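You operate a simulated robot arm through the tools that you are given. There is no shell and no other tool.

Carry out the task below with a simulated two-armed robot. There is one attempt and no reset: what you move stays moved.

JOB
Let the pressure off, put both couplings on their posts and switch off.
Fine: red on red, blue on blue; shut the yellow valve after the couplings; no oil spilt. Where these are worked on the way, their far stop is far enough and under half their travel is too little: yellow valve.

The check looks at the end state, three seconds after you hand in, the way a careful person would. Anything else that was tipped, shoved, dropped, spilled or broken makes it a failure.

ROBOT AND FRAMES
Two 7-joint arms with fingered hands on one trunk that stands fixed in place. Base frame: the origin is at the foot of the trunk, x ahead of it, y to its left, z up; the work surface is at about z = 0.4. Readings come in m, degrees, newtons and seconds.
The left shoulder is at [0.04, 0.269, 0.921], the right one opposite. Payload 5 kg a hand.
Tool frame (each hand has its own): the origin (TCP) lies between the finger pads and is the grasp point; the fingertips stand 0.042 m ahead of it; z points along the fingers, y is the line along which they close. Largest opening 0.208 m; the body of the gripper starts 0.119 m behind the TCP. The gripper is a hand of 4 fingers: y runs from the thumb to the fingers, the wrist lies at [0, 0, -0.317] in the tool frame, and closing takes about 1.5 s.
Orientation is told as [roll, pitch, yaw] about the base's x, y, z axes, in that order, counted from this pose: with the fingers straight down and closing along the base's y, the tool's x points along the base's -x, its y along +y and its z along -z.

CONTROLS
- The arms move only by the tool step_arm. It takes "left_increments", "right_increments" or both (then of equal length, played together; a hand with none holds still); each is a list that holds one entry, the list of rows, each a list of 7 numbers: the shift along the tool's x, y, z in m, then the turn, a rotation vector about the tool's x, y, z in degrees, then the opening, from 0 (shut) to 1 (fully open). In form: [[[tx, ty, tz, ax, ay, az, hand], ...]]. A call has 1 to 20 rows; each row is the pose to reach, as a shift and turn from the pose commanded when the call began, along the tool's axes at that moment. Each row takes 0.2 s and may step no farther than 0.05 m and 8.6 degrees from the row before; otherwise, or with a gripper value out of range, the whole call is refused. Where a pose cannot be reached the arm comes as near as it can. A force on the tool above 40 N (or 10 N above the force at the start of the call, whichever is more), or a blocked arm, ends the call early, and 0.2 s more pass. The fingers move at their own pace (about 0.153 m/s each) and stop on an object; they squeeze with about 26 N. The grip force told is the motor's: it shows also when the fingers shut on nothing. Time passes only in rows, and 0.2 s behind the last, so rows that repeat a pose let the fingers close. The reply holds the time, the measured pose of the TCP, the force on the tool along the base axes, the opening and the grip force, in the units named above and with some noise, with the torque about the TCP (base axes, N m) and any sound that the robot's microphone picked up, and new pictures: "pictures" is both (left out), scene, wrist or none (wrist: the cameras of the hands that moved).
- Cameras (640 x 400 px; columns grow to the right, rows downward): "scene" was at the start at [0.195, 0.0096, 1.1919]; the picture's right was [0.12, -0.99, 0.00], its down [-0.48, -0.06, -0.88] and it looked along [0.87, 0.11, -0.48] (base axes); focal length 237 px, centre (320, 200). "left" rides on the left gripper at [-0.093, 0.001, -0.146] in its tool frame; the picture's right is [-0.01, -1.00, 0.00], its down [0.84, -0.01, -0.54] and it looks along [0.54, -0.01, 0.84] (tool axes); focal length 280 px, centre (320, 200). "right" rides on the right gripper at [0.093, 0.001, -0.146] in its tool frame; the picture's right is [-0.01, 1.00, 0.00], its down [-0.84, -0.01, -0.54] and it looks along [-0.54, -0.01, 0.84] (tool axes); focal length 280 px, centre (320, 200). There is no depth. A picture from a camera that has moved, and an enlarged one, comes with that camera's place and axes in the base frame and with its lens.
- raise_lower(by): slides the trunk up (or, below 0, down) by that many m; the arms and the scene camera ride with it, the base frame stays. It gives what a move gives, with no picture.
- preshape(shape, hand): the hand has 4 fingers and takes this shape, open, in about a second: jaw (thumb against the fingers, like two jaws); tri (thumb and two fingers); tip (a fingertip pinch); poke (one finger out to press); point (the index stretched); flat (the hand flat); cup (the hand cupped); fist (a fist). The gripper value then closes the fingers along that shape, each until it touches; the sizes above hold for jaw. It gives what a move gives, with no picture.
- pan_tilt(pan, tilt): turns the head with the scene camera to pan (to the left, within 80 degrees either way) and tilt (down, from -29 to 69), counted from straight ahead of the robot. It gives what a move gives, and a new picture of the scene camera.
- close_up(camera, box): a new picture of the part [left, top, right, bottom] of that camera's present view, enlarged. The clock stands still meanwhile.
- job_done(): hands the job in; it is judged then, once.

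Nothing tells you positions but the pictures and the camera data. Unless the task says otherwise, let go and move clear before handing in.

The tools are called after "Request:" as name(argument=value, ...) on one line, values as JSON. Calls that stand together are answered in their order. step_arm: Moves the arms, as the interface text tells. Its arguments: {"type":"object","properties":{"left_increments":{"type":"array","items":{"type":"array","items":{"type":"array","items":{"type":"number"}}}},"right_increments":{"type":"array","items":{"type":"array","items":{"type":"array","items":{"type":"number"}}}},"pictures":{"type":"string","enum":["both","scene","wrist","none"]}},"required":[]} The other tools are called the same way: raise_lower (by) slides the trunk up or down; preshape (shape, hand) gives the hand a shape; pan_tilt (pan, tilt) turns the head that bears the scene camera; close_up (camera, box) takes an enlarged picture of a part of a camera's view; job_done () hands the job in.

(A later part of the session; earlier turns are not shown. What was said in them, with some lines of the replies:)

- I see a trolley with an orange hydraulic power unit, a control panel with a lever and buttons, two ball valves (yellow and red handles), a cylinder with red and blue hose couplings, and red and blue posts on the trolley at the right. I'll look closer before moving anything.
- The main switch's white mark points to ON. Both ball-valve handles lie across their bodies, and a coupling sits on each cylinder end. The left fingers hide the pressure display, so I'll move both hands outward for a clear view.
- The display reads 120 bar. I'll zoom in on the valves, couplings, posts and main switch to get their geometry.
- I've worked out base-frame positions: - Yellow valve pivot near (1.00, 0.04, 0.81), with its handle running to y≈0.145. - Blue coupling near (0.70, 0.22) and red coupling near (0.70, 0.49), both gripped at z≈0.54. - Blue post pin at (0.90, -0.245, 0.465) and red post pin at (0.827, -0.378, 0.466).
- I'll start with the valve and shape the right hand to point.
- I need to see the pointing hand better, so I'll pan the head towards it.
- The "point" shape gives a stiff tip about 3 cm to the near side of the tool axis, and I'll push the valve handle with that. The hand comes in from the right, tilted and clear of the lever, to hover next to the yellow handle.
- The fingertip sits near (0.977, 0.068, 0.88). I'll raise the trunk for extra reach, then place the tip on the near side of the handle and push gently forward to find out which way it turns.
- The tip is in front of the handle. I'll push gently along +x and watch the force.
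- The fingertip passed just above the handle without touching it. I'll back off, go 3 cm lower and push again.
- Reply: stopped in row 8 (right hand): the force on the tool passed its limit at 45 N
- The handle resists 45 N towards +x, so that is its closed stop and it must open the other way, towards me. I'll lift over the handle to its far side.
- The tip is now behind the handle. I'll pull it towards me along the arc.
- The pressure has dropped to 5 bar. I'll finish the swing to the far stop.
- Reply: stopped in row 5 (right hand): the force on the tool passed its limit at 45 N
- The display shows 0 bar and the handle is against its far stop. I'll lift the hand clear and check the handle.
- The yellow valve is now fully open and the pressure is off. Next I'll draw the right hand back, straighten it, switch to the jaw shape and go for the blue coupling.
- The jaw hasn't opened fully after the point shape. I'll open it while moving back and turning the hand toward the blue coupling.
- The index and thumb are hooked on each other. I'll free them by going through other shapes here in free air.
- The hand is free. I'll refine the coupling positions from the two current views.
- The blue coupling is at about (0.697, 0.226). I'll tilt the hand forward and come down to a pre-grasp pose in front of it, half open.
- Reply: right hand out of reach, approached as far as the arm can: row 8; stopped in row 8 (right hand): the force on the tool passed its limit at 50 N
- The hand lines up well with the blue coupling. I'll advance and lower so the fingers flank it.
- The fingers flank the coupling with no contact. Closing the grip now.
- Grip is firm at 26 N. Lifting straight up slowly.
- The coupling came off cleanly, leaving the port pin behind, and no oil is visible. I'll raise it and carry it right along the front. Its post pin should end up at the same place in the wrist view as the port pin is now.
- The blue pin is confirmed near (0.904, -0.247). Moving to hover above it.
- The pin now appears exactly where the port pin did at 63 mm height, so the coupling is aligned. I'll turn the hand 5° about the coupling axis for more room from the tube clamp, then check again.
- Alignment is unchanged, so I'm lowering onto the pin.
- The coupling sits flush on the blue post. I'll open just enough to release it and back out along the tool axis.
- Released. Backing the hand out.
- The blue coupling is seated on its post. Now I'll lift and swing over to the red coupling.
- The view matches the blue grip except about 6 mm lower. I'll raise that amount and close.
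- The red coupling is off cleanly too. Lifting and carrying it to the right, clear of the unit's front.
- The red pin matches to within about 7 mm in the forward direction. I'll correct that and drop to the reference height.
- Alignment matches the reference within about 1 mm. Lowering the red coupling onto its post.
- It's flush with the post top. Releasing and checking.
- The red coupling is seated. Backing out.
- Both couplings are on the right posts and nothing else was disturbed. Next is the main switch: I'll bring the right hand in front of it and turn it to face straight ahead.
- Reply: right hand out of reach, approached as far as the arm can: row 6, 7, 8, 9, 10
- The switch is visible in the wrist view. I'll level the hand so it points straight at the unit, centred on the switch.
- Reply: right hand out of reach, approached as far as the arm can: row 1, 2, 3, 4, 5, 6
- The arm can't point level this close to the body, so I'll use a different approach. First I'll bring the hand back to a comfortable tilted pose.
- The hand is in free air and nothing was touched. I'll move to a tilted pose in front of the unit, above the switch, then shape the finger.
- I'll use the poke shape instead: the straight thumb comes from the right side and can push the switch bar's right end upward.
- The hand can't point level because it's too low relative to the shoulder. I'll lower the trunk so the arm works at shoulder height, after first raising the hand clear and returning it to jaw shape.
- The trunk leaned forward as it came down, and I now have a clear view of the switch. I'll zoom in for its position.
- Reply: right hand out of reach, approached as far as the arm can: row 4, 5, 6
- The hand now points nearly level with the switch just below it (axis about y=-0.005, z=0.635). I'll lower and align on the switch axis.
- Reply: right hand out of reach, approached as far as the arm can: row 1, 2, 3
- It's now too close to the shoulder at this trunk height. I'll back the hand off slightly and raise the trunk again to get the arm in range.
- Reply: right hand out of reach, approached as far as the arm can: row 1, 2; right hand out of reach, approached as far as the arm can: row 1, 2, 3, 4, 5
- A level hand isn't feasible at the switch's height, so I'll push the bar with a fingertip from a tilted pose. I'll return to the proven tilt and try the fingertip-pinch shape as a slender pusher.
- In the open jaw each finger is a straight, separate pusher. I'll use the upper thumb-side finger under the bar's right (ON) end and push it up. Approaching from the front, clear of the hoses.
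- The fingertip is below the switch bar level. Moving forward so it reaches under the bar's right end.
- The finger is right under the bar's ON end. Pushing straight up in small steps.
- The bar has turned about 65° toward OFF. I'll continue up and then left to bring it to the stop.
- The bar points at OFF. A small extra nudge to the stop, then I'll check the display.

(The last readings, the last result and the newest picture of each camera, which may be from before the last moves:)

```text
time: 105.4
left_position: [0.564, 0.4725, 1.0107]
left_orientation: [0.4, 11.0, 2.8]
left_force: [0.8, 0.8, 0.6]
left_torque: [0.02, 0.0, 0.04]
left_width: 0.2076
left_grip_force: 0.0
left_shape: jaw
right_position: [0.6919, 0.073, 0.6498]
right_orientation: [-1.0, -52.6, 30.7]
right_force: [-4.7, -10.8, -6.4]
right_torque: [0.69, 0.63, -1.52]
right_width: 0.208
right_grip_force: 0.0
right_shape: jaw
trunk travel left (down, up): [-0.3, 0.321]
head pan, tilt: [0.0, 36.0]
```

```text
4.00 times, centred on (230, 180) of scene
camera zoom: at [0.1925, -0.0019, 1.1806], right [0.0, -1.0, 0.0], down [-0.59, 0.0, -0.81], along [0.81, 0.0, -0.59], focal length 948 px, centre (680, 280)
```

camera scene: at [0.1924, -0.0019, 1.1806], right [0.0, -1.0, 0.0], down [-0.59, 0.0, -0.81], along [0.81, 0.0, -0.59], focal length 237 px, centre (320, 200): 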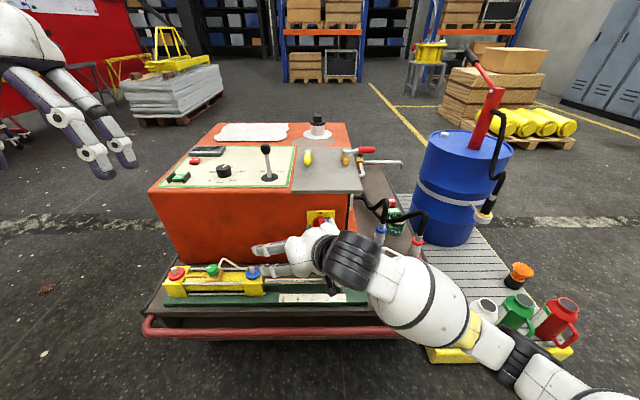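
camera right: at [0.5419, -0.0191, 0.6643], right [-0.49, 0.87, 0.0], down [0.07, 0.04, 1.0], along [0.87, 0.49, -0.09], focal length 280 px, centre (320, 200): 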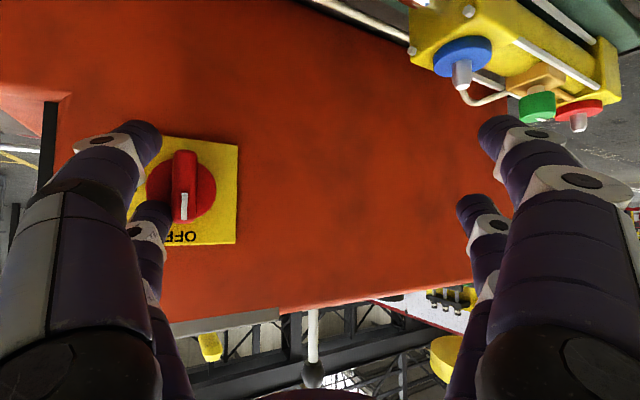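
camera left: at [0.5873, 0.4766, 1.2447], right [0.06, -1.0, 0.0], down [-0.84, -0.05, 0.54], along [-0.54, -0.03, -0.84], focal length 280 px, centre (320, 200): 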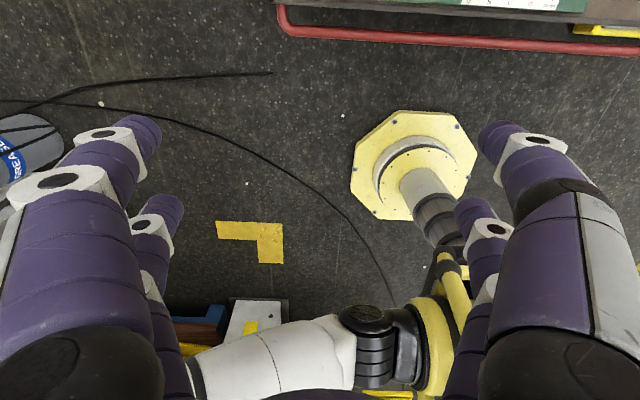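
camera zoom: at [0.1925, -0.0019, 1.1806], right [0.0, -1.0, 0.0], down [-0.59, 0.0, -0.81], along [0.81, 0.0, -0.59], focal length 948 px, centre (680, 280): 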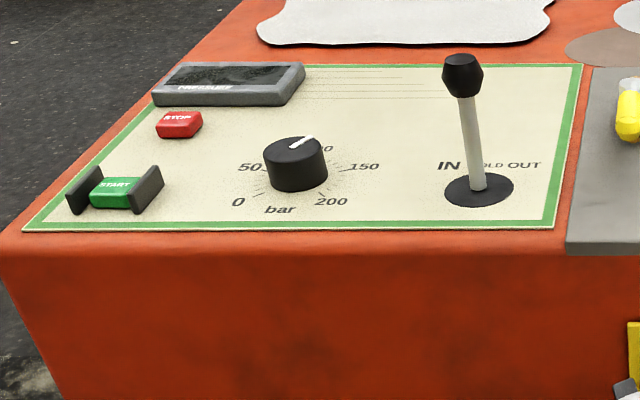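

The main switch is at OFF and the display has gone dark. I'll back the hand away and then shut the yellow valve.

Request:
step_arm(right_increments=[[[0.0047, -0.0129, -0.0061, 0, 0, 0, 1], [0.0047, -0.0129, -0.0361, 0, 0, 0, 1], [0.0047, -0.0129, -0.0661, 0, 0, 0, 1], [-0.031, -0.0129, -0.0934, 0, 0, 0, 1], [-0.0668, -0.0129, -0.1208, 0, 0, 0, 1], [-0.0986, -0.0129, -0.1451, 0, 0, 0, 1], [-0.1224, -0.0129, -0.1633, 0, 0, 0, 1]]])

Request:
close_up(camera="scene", box=[270, 130, 398, 250])

```text
time: 107.0
left_position: [0.5634, 0.4722, 1.0121]
left_orientation: [0.5, 11.0, 2.8]
left_force: [-0.7, -1.0, -0.1]
left_torque: [-0.02, -0.04, 0.01]
left_width: 0.2076
left_grip_force: 0.0
left_shape: jaw
right_position: [0.6492, 0.0381, 0.8502]
right_orientation: [-1.0, -52.6, 31.0]
right_force: [-0.3, -0.6, 0.2]
right_torque: [-0.01, -0.01, 0.01]
right_width: 0.2078
right_grip_force: 0.0
right_shape: jaw
trunk travel left (down, up): [-0.3, 0.321]
head pan, tilt: [0.0, 36.0]
camera scene: at [0.192, -0.0015, 1.1807], right [0.0, -1.0, 0.0], down [-0.59, 0.0, -0.81], along [0.81, 0.0, -0.59], focal length 237 px, centre (320, 200)
camera right: at [0.4997, -0.0488, 0.8645], right [-0.5, 0.87, 0.0], down [0.07, 0.04, 1.0], along [0.87, 0.49, -0.08], focal length 280 px, centre (320, 200)
```

scene: 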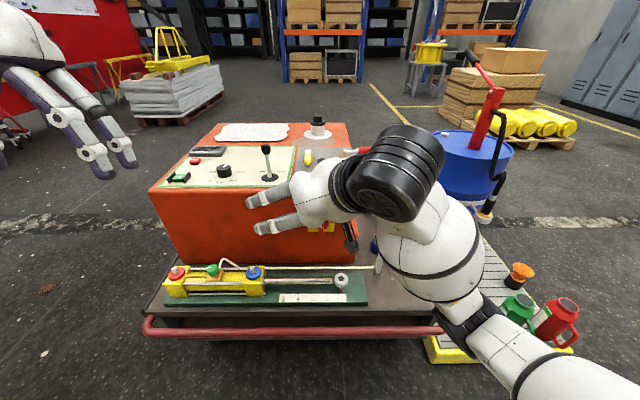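
right: 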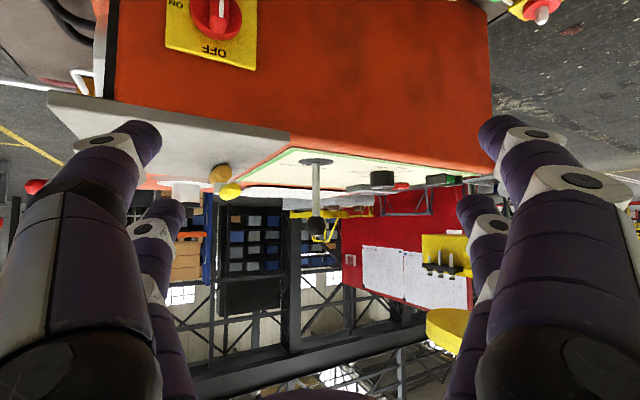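

```text
3.33 times, centred on (334, 190) of scene
camera zoom: at [0.192, -0.0015, 1.1807], right [0.0, -1.0, 0.0], down [-0.59, 0.0, -0.81], along [0.81, 0.0, -0.59], focal length 790 px, centre (273, 233)
```

zoom: 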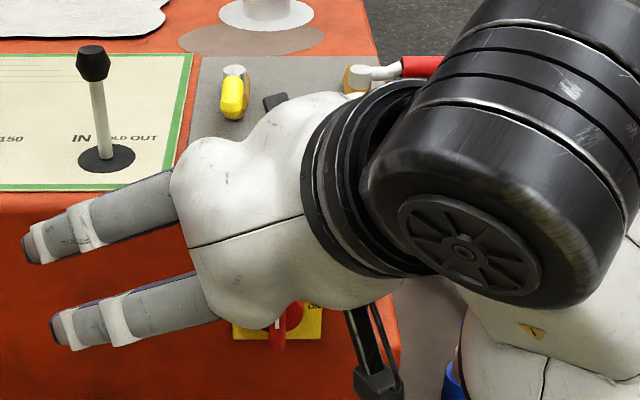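

Next is the yellow valve. I'll shape the pointing finger as before and hover to the right of its handle, which now points towards me.

Request:
preshape(hand="right", shape="poke")

Request:
preshape(hand="right", shape="point")

Request:
step_arm(right_increments=[[[-0.0357, 0, -0.0273, 0, 0, 0, 1], [-0.0615, -0.0245, -0.0065, -1.2, 2.08, 4.91, 1], [-0.0873, -0.0491, 0.0143, -2.41, 4.17, 9.82, 1], [-0.1131, -0.0736, 0.0351, -3.61, 6.25, 14.73, 1], [-0.1389, -0.0982, 0.0559, -4.82, 8.34, 19.64, 1], [-0.1647, -0.1227, 0.0767, -6.02, 10.42, 24.55, 1], [-0.1905, -0.1473, 0.0975, -7.23, 12.51, 29.46, 1], [-0.2163, -0.1718, 0.1183, -8.43, 14.59, 34.37, 1]]])

Request:
close_up(camera="right", box=[120, 30, 440, 230])

Request:
close_up(camera="scene", box=[260, 110, 388, 190])

```text
time: 107.9
left_position: [0.5634, 0.4737, 1.0115]
left_orientation: [0.4, 11.0, 2.7]
left_force: [-0.8, -0.2, -1.6]
left_torque: [-0.01, 0.0, 0.0]
left_width: 0.2082
left_grip_force: 0.0
left_shape: jaw
right_position: [0.6504, 0.037, 0.8498]
right_orientation: [-1.1, -52.5, 31.0]
right_force: [-1.2, -0.8, -0.6]
right_torque: [-0.01, 0.03, 0.04]
right_width: 0.0
right_grip_force: 0.0
right_shape: poke
trunk travel left (down, up): [-0.3, 0.321]
head pan, tilt: [0.0, 36.0]
```

```text
time: 108.8
left_position: [0.5639, 0.4726, 1.0109]
left_orientation: [0.4, 10.9, 2.8]
left_force: [-0.3, 0.0, 0.0]
left_torque: [-0.02, 0.01, -0.02]
left_width: 0.2079
left_grip_force: 0.0
left_shape: jaw
right_position: [0.6503, 0.0367, 0.8492]
right_orientation: [-1.0, -52.6, 31.0]
right_force: [0.1, -0.1, -1.4]
right_torque: [-0.01, -0.02, -0.03]
right_width: 0.2016
right_grip_force: 0.2
right_shape: point
trunk travel left (down, up): [-0.3, 0.321]
head pan, tilt: [0.0, 36.0]
```

```text
time: 110.6
left_position: [0.5629, 0.4724, 1.0096]
left_orientation: [0.5, 11.0, 2.8]
left_force: [-0.3, 0.5, -0.3]
left_torque: [0.07, -0.07, -0.04]
left_width: 0.2079
left_grip_force: 0.1
left_shape: jaw
right_position: [0.9297, 0.0054, 0.9474]
right_orientation: [33.4, -27.9, -7.1]
right_force: [-0.9, 0.0, -0.7]
right_torque: [-0.05, -0.04, -0.03]
right_width: 0.2017
right_grip_force: 0.1
right_shape: point
trunk travel left (down, up): [-0.3, 0.321]
head pan, tilt: [0.0, 36.0]
camera scene: at [0.1919, -0.0016, 1.1807], right [0.0, -1.0, 0.0], down [-0.59, 0.0, -0.81], along [0.81, 0.0, -0.59], focal length 237 px, centre (320, 200)
camera right: at [0.7808, -0.0573, 1.0119], right [-0.14, 0.86, 0.49], down [0.5, -0.37, 0.79], along [0.86, 0.36, -0.37], focal length 280 px, centre (320, 200)
```

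scene: 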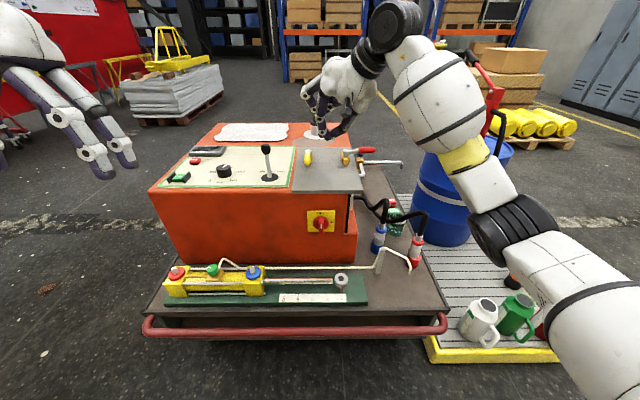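
right: 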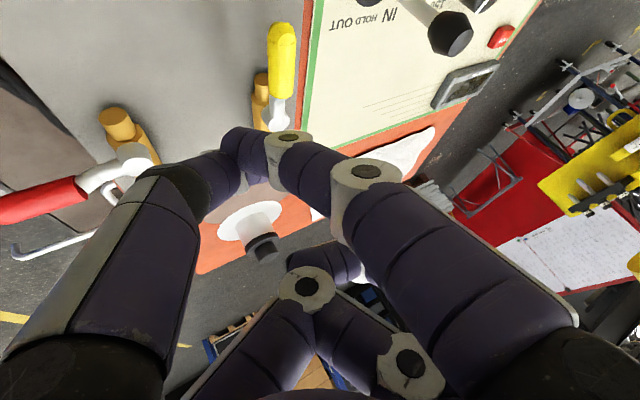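

```text
2.00 times, centred on (280, 130) of right
camera zoom: at [0.7808, -0.0573, 1.0119], right [-0.14, 0.86, 0.49], down [0.5, -0.37, 0.79], along [0.86, 0.36, -0.37], focal length 561 px, centre (400, 340)
```

zoom: 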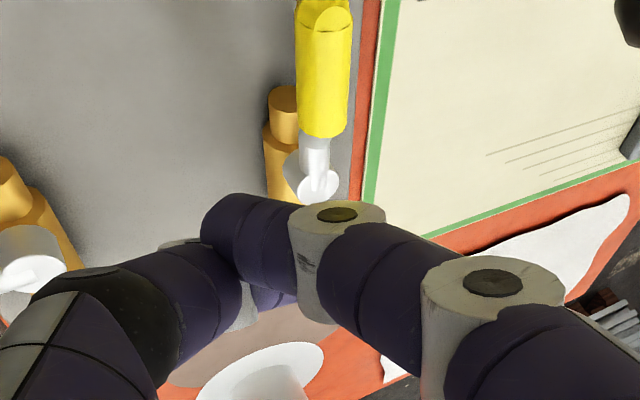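

```text
5.00 times, centred on (324, 150) of scene
camera zoom: at [0.1919, -0.0016, 1.1807], right [0.0, -1.0, 0.0], down [-0.59, 0.0, -0.81], along [0.81, 0.0, -0.59], focal length 1185 px, centre (300, 450)
```

zoom: 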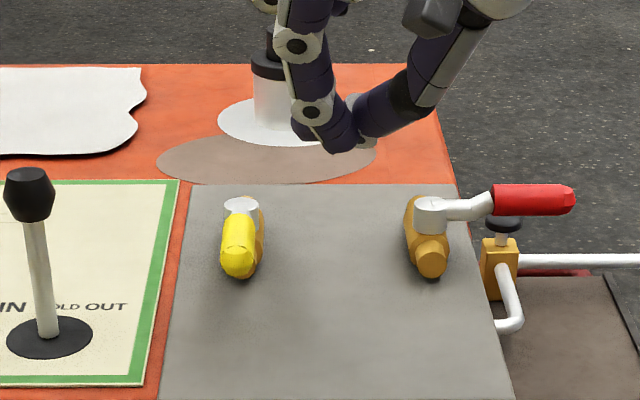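

Request:
step_arm(right_increments=[[[0.0153, -0.0162, 0.0243, 0, 0, 0, 1], [0.0306, -0.0323, 0.0487, 0, 0, 0, 1], [0.0459, -0.0485, 0.073, 0, 0, 0, 1]]])

Request:
close_up(camera="right", box=[120, 30, 440, 230])

Request:
close_up(camera="scene", box=[260, 120, 388, 200])

```text
time: 111.4
left_position: [0.5635, 0.4719, 1.0102]
left_orientation: [0.4, 11.0, 2.8]
left_force: [0.6, -0.6, -0.6]
left_torque: [0.04, 0.07, 0.02]
left_width: 0.2081
left_grip_force: 0.1
left_shape: jaw
right_position: [0.9306, 0.002, 0.8488]
right_orientation: [33.4, -27.9, -7.0]
right_force: [0.3, 0.0, 0.3]
right_torque: [-0.01, 0.05, 0.05]
right_width: 0.0003
right_grip_force: 0.1
right_shape: point
trunk travel left (down, up): [-0.3, 0.321]
head pan, tilt: [0.0, 36.0]
camera scene: at [0.1927, -0.0016, 1.1804], right [0.0, -1.0, 0.0], down [-0.59, 0.0, -0.81], along [0.81, 0.0, -0.59], focal length 237 px, centre (320, 200)
camera right: at [0.7813, -0.0609, 0.9136], right [-0.14, 0.86, 0.49], down [0.5, -0.37, 0.79], along [0.86, 0.36, -0.37], focal length 280 px, centre (320, 200)
```

scene: 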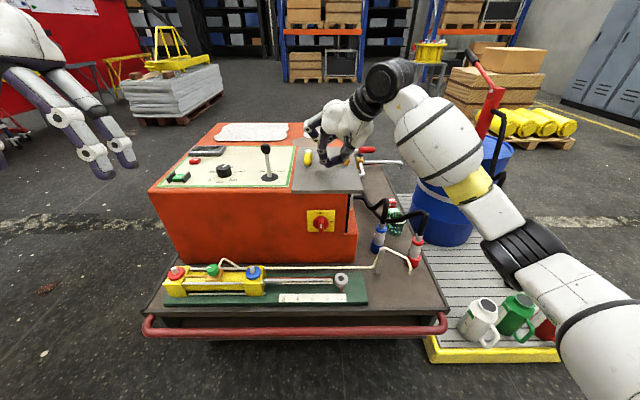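
right: 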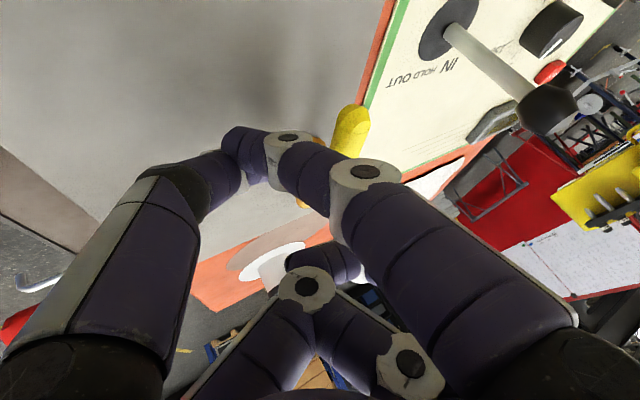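

```text
2.00 times, centred on (280, 130) of right
camera zoom: at [0.7813, -0.0609, 0.9136], right [-0.14, 0.86, 0.49], down [0.5, -0.37, 0.79], along [0.86, 0.36, -0.37], focal length 561 px, centre (400, 340)
```

zoom: 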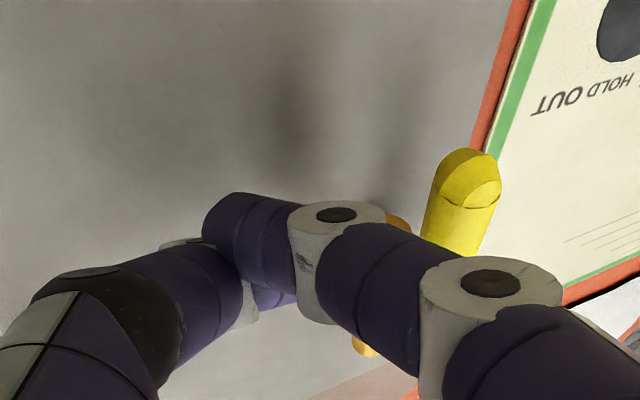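

```text
5.00 times, centred on (324, 160) of scene
camera zoom: at [0.1927, -0.0016, 1.1804], right [0.0, -1.0, 0.0], down [-0.59, 0.0, -0.81], along [0.81, 0.0, -0.59], focal length 1185 px, centre (300, 400)
```

zoom: 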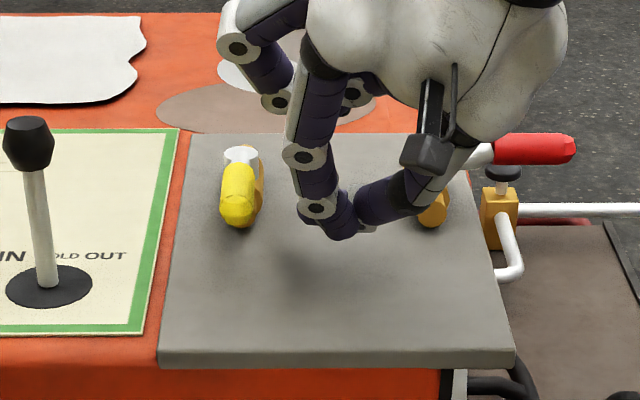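

The fingertip is to the right of the handle at the right height. Pushing it left along the arc toward closed.

Request:
step_arm(right_increments=[[[-0.0037, 0.0112, 0.0097, 0, 0, 0, 1], [-0.0022, 0.0224, 0.0163, 0, 0, 0, 1], [0.0015, 0.031, 0.0197, 0, 0, 0, 1], [0.0053, 0.0396, 0.0231, 0, 0, 0, 1], [0.0064, 0.0478, 0.0279, 0, 0, 0, 1], [0.0075, 0.0559, 0.0326, 0, 0, 0, 1], [0.0044, 0.0714, 0.0449, 0, 0, 0, 1]]])

Request:
close_up(camera="right", box=[120, 30, 440, 230])

Request:
close_up(camera="scene", box=[260, 120, 388, 200])

```text
time: 113.0
left_position: [0.5639, 0.4727, 1.0114]
left_orientation: [0.5, 10.9, 2.8]
left_force: [-0.5, -0.2, -0.3]
left_torque: [0.01, -0.01, 0.02]
left_width: 0.2079
left_grip_force: 0.0
left_shape: jaw
right_position: [0.9348, 0.0865, 0.8495]
right_orientation: [33.4, -27.9, -6.9]
right_force: [-1.1, -1.0, -3.2]
right_torque: [0.0, 0.05, -0.01]
right_width: 0.0002
right_grip_force: 0.1
right_shape: point
trunk travel left (down, up): [-0.3, 0.321]
head pan, tilt: [0.0, 36.0]
camera scene: at [0.1923, -0.0017, 1.1806], right [0.0, -1.0, 0.0], down [-0.59, 0.0, -0.81], along [0.81, 0.0, -0.59], focal length 237 px, centre (320, 200)
camera right: at [0.7855, 0.0237, 0.9147], right [-0.14, 0.86, 0.49], down [0.5, -0.37, 0.79], along [0.86, 0.36, -0.37], focal length 280 px, centre (320, 200)
```

scene: 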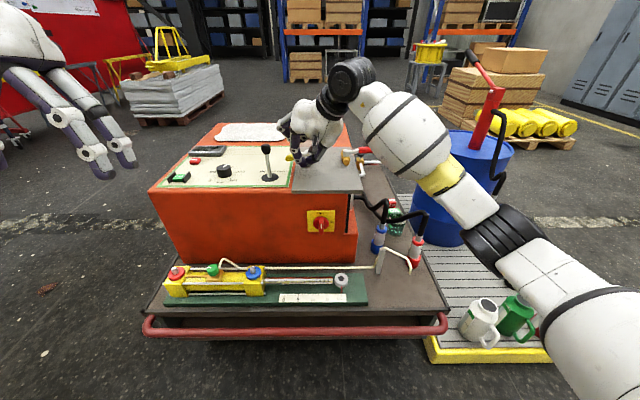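
right: 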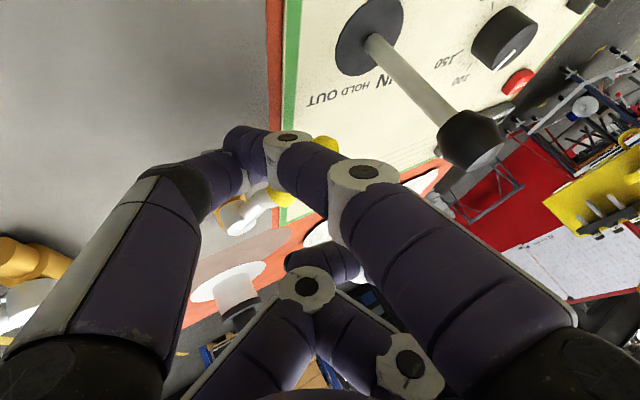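

```text
2.00 times, centred on (280, 130) of right
camera zoom: at [0.7855, 0.0237, 0.9147], right [-0.14, 0.86, 0.49], down [0.5, -0.37, 0.79], along [0.86, 0.36, -0.37], focal length 561 px, centre (400, 340)
```

zoom: 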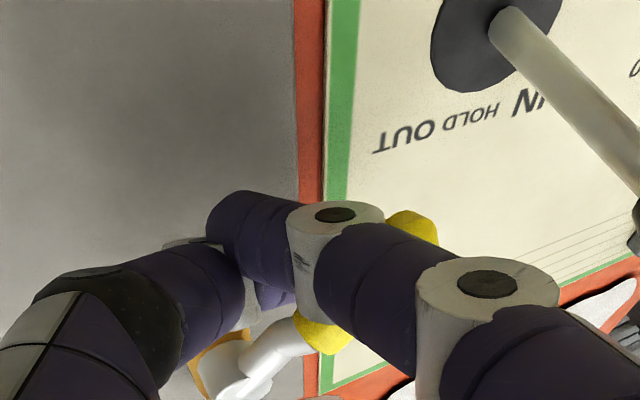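

```text
5.00 times, centred on (324, 160) of scene
camera zoom: at [0.1923, -0.0017, 1.1806], right [0.0, -1.0, 0.0], down [-0.59, 0.0, -0.81], along [0.81, 0.0, -0.59], focal length 1185 px, centre (300, 400)
```

zoom: 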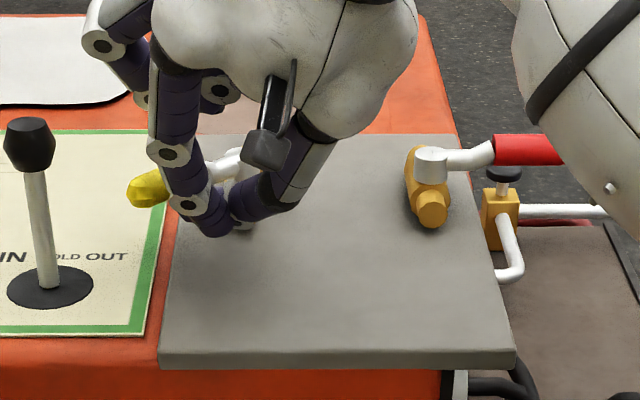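

Request:
step_arm(right_increments=[[[-0.004, 0.0059, 0.0064, 0, 0, 0, 1], [-0.0079, 0.0118, 0.0128, 0, 0, 0, 1], [-0.0138, 0.0164, 0.0195, 0, 0, 0, 1], [-0.0197, 0.0209, 0.0261, 0, 0, 0, 1], [-0.0267, 0.0236, 0.0322, 0, 0, 0, 1], [-0.0336, 0.0262, 0.0382, 0, 0, 0, 1], [-0.0405, 0.0268, 0.0429, 0, 0, 0, 1], [-0.0484, 0.026, 0.0472, 0, 0, 0, 1]]])

Request:
close_up(camera="right", box=[120, 30, 440, 230])

Request:
close_up(camera="scene", box=[260, 120, 388, 200])

```text
time: 114.6
left_position: [0.5644, 0.4725, 1.0105]
left_orientation: [0.4, 10.9, 2.8]
left_force: [1.1, 1.1, -0.5]
left_torque: [-0.08, 0.08, 0.01]
left_width: 0.2077
left_grip_force: 0.0
left_shape: jaw
right_position: [0.9799, 0.1277, 0.8465]
right_orientation: [33.0, -27.3, -6.5]
right_force: [-10.2, -2.5, -4.6]
right_torque: [-0.07, 0.52, -0.12]
right_width: 0.0
right_grip_force: 0.1
right_shape: point
trunk travel left (down, up): [-0.3, 0.321]
head pan, tilt: [0.0, 36.0]
stopped in row 7 (right hand): the force on the tool passed its limit at 48 N (the readings are from after the stop); the commanded pose is now the measured one
camera scene: at [0.1927, -0.0013, 1.1804], right [0.0, -1.0, 0.0], down [-0.59, 0.0, -0.81], along [0.81, 0.0, -0.59], focal length 237 px, centre (320, 200)
camera right: at [0.8319, 0.0651, 0.912], right [-0.14, 0.86, 0.49], down [0.51, -0.36, 0.78], along [0.85, 0.36, -0.38], focal length 280 px, centre (320, 200)
```

scene: 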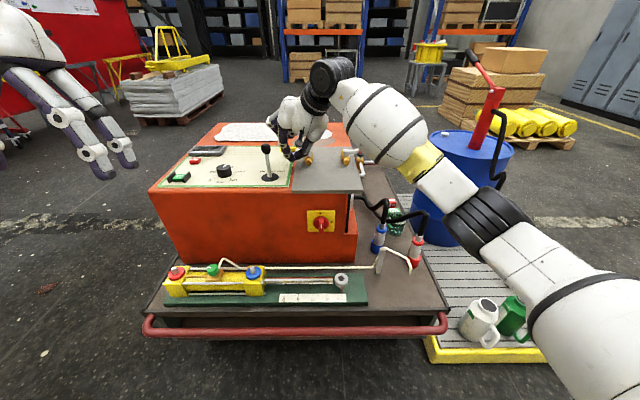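
right: 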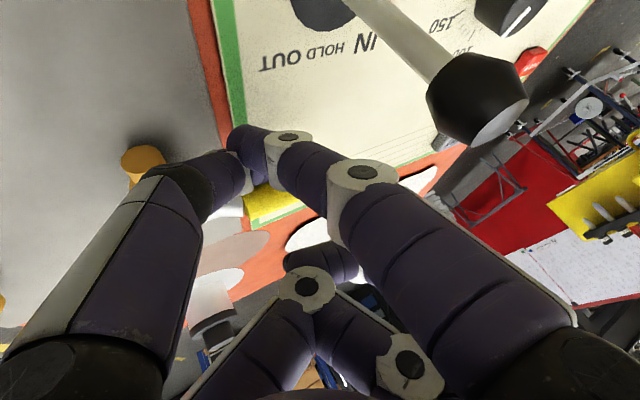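

```text
2.00 times, centred on (280, 130) of right
camera zoom: at [0.8319, 0.0651, 0.912], right [-0.14, 0.86, 0.49], down [0.51, -0.36, 0.78], along [0.85, 0.36, -0.38], focal length 561 px, centre (400, 340)
```

zoom: 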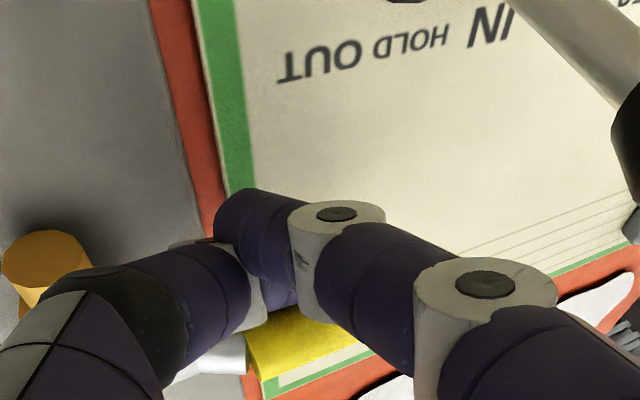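

```text
5.00 times, centred on (324, 160) of scene
camera zoom: at [0.1927, -0.0013, 1.1804], right [0.0, -1.0, 0.0], down [-0.59, 0.0, -0.81], along [0.81, 0.0, -0.59], focal length 1185 px, centre (300, 400)
```

zoom: 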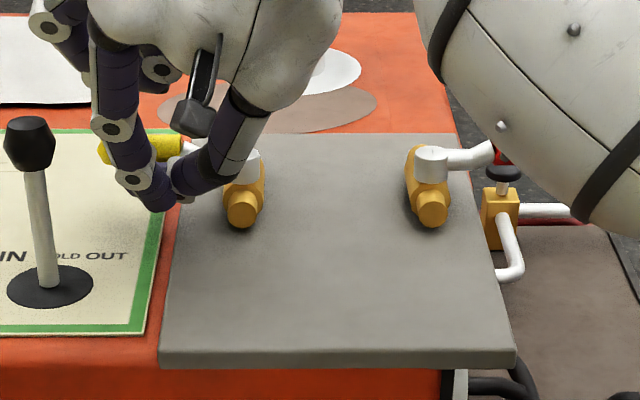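

The handle hit its closed stop at 48 N. I'll lift the hand clear and check the end state.

Request:
step_arm(right_increments=[[[0.0177, 0.0028, -0.009, 0, 0, 0, 1], [-0.0055, 0.0273, -0.0459, 0, 0, 0, 1], [-0.0287, 0.0518, -0.0827, 0, 0, 0, 1], [-0.0144, 0.0443, -0.1236, 0, 0, 0, 1], [-0.0001, 0.0368, -0.1645, 0, 0, 0, 1]]])

Request:
close_up(camera="scene", box=[250, 120, 410, 220])

```text
time: 115.8
left_position: [0.5631, 0.4724, 1.0123]
left_orientation: [0.4, 10.9, 2.8]
left_force: [-1.0, -1.0, 1.1]
left_torque: [0.05, -0.09, -0.03]
left_width: 0.2079
left_grip_force: 0.0
left_shape: jaw
right_position: [0.8998, 0.0766, 0.9928]
right_orientation: [33.0, -27.5, -6.6]
right_force: [-0.4, 0.2, 0.3]
right_torque: [-0.07, -0.06, -0.03]
right_width: 0.0
right_grip_force: 0.1
right_shape: point
trunk travel left (down, up): [-0.3, 0.321]
head pan, tilt: [0.0, 36.0]
camera scene: at [0.1919, -0.0016, 1.181], right [0.0, -1.0, 0.0], down [-0.59, 0.0, -0.81], along [0.81, 0.0, -0.59], focal length 237 px, centre (320, 200)
camera right: at [0.7516, 0.015, 1.058], right [-0.14, 0.86, 0.49], down [0.5, -0.36, 0.78], along [0.85, 0.36, -0.38], focal length 280 px, centre (320, 200)
```

scene: 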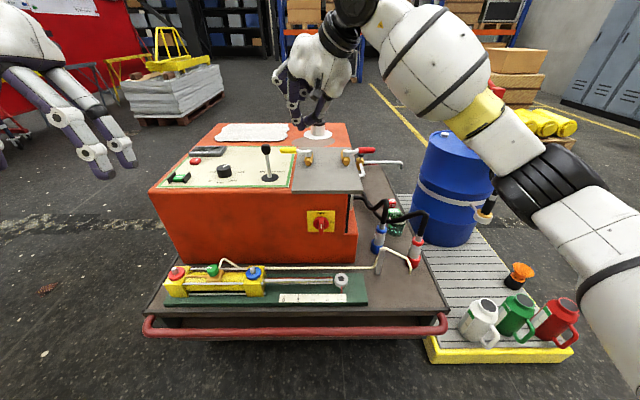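
right: 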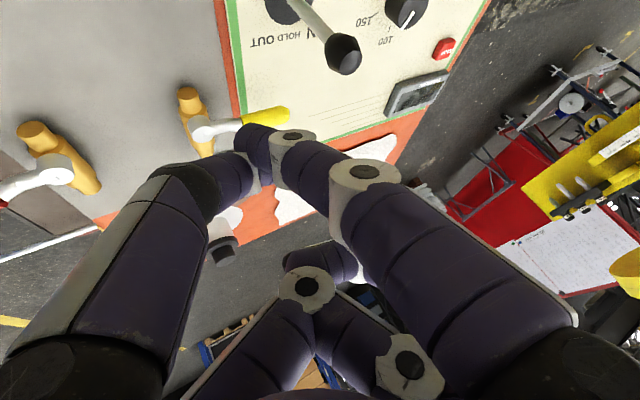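

```text
4.00 times, centred on (330, 170) of scene
camera zoom: at [0.1919, -0.0016, 1.181], right [0.0, -1.0, 0.0], down [-0.59, 0.0, -0.81], along [0.81, 0.0, -0.59], focal length 948 px, centre (280, 320)
```

zoom: 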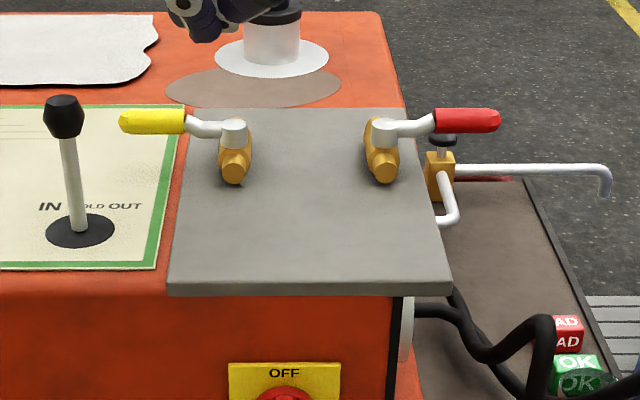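

The valve is shut exactly as it was at the start. I'll move the hand well clear and do a final check.

Request:
step_arm(right_increments=[[[0.0124, -0.0225, -0.0374, 2.73, 2.7, 0, 1], [0.0248, -0.045, -0.0748, 5.45, 5.4, 0, 1], [0.0373, -0.0675, -0.1121, 8.18, 8.1, 0, 1], [0.0497, -0.09, -0.1495, 10.91, 10.8, 0, 1], [0.0621, -0.1125, -0.1869, 13.64, 13.5, 0, 1], [0.0745, -0.1349, -0.2243, 16.36, 16.2, 0, 1], [0.0869, -0.1574, -0.2617, 19.09, 18.9, 0, 1], [0.0993, -0.1799, -0.2991, 21.82, 21.6, 0, 1], [0.1118, -0.2024, -0.3364, 24.55, 24.3, 0, 1], [0.1242, -0.2249, -0.3738, 27.27, 27, 0, 1], [0.1366, -0.2474, -0.4112, 30, 29.7, 0, 1]]])

Request:
close_up(camera="scene", box=[290, 180, 450, 280])

Request:
close_up(camera="scene", box=[140, 230, 300, 330])

Request:
close_up(camera="scene", box=[150, 110, 410, 250])

```text
time: 118.2
left_position: [0.562, 0.4731, 1.0126]
left_orientation: [0.4, 10.9, 2.8]
left_force: [-1.4, -0.7, 2.5]
left_torque: [0.04, -0.16, -0.03]
left_width: 0.208
left_grip_force: 0.0
left_shape: jaw
right_position: [0.6348, -0.3248, 1.1113]
right_orientation: [0.3, 0.6, 2.1]
right_force: [0.9, 0.9, 0.6]
right_torque: [-0.07, -0.06, 0.02]
right_width: 0.0
right_grip_force: 0.0
right_shape: point
trunk travel left (down, up): [-0.3, 0.321]
head pan, tilt: [0.0, 36.0]
camera scene: at [0.1916, -0.0016, 1.1811], right [0.0, -1.0, 0.0], down [-0.59, 0.0, -0.81], along [0.81, 0.0, -0.59], focal length 237 px, centre (320, 200)
camera right: at [0.5429, -0.3273, 1.2588], right [-0.02, 1.0, 0.01], down [0.85, 0.01, 0.53], along [0.53, 0.02, -0.85], focal length 280 px, centre (320, 200)
```

scene: 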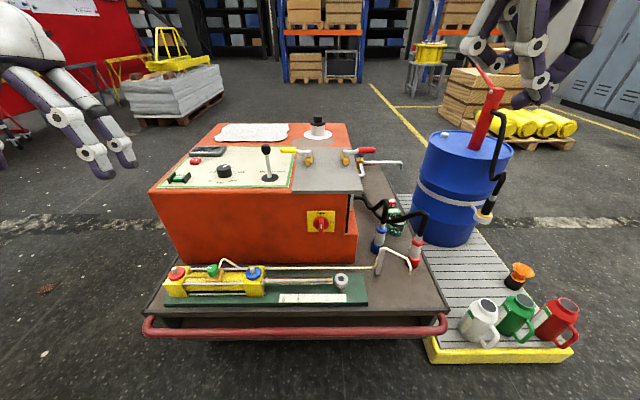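
right: 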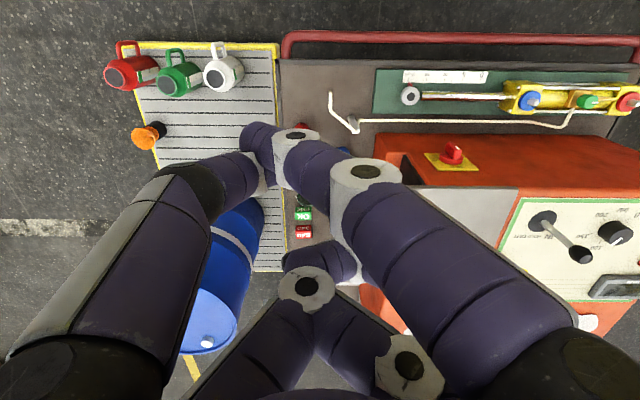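

```text
4.00 times, centred on (370, 230) of scene
camera zoom: at [0.1916, -0.0016, 1.1811], right [0.0, -1.0, 0.0], down [-0.59, 0.0, -0.81], along [0.81, 0.0, -0.59], focal length 948 px, centre (120, 80)
```

zoom: 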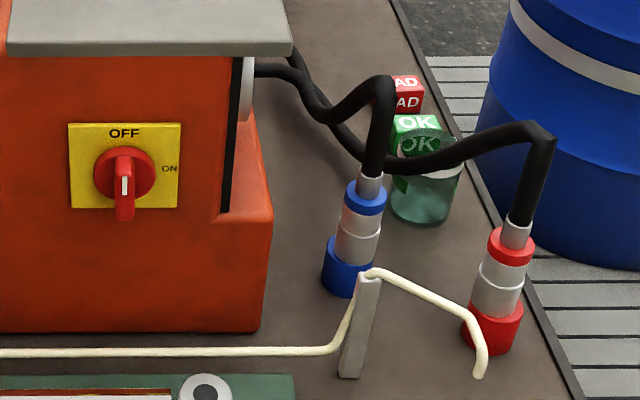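

```text
4.00 times, centred on (220, 280) of scene
camera zoom: at [0.1916, -0.0016, 1.1811], right [0.0, -1.0, 0.0], down [-0.59, 0.0, -0.81], along [0.81, 0.0, -0.59], focal length 948 px, centre (720, -120)
```

zoom: 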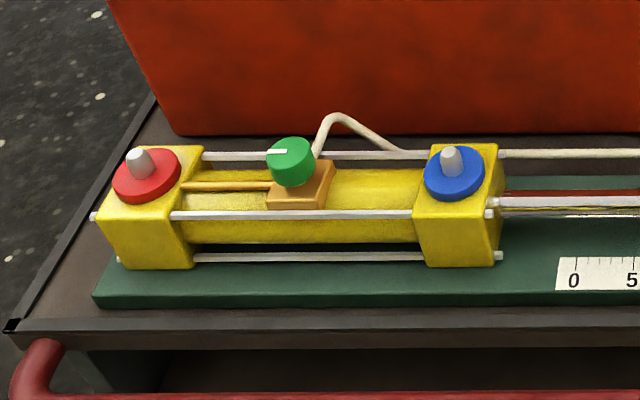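

```text
2.46 times, centred on (280, 180) of scene
camera zoom: at [0.1916, -0.0016, 1.1811], right [0.0, -1.0, 0.0], down [-0.59, 0.0, -0.81], along [0.81, 0.0, -0.59], focal length 584 px, centre (418, 249)
```

zoom: 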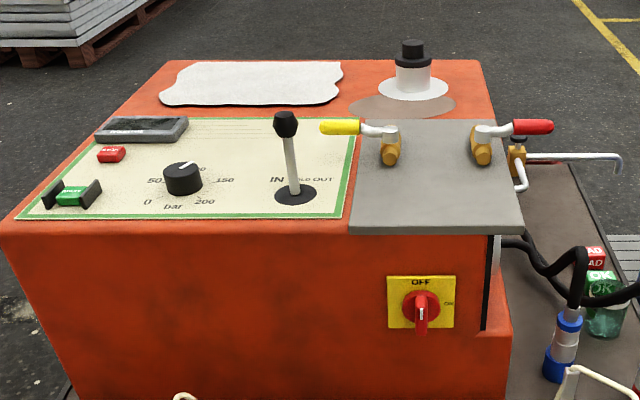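

All the checks pass:
- **Couplings:** red is on the red post and blue on the blue post.
- **Yellow valve:** shut against its stop.
- **Main switch:** at OFF, with the display dark.
- **Surroundings:** no oil spilt, and the jar, blocks and tubes are where they were.

Both hands are empty and clear, so I'm handing in.

Request:
job_done()

```text
The job is handed in.
```

I did the whole job and handed it in; the check hasn't reported back yet.

- **Pressure:** I opened the yellow valve to its far stop, and the display fell from 120 bar to 0 before I touched the couplings.
- **Couplings:** the red coupling is on the red post and the blue one is on the blue post, both seated fully. I saw no oil spilt at either port.
- **Main switch:** it is at OFF and the display is dark. I switched off before shutting the valve, so pressure could not build up again.
- **Yellow valve:** I shut it last, back against its closed stop.

In the final views nothing else had been knocked or moved. The hose from the red coupling passes close over the sample jar, but the jar has not shifted. Both hands are empty and clear.
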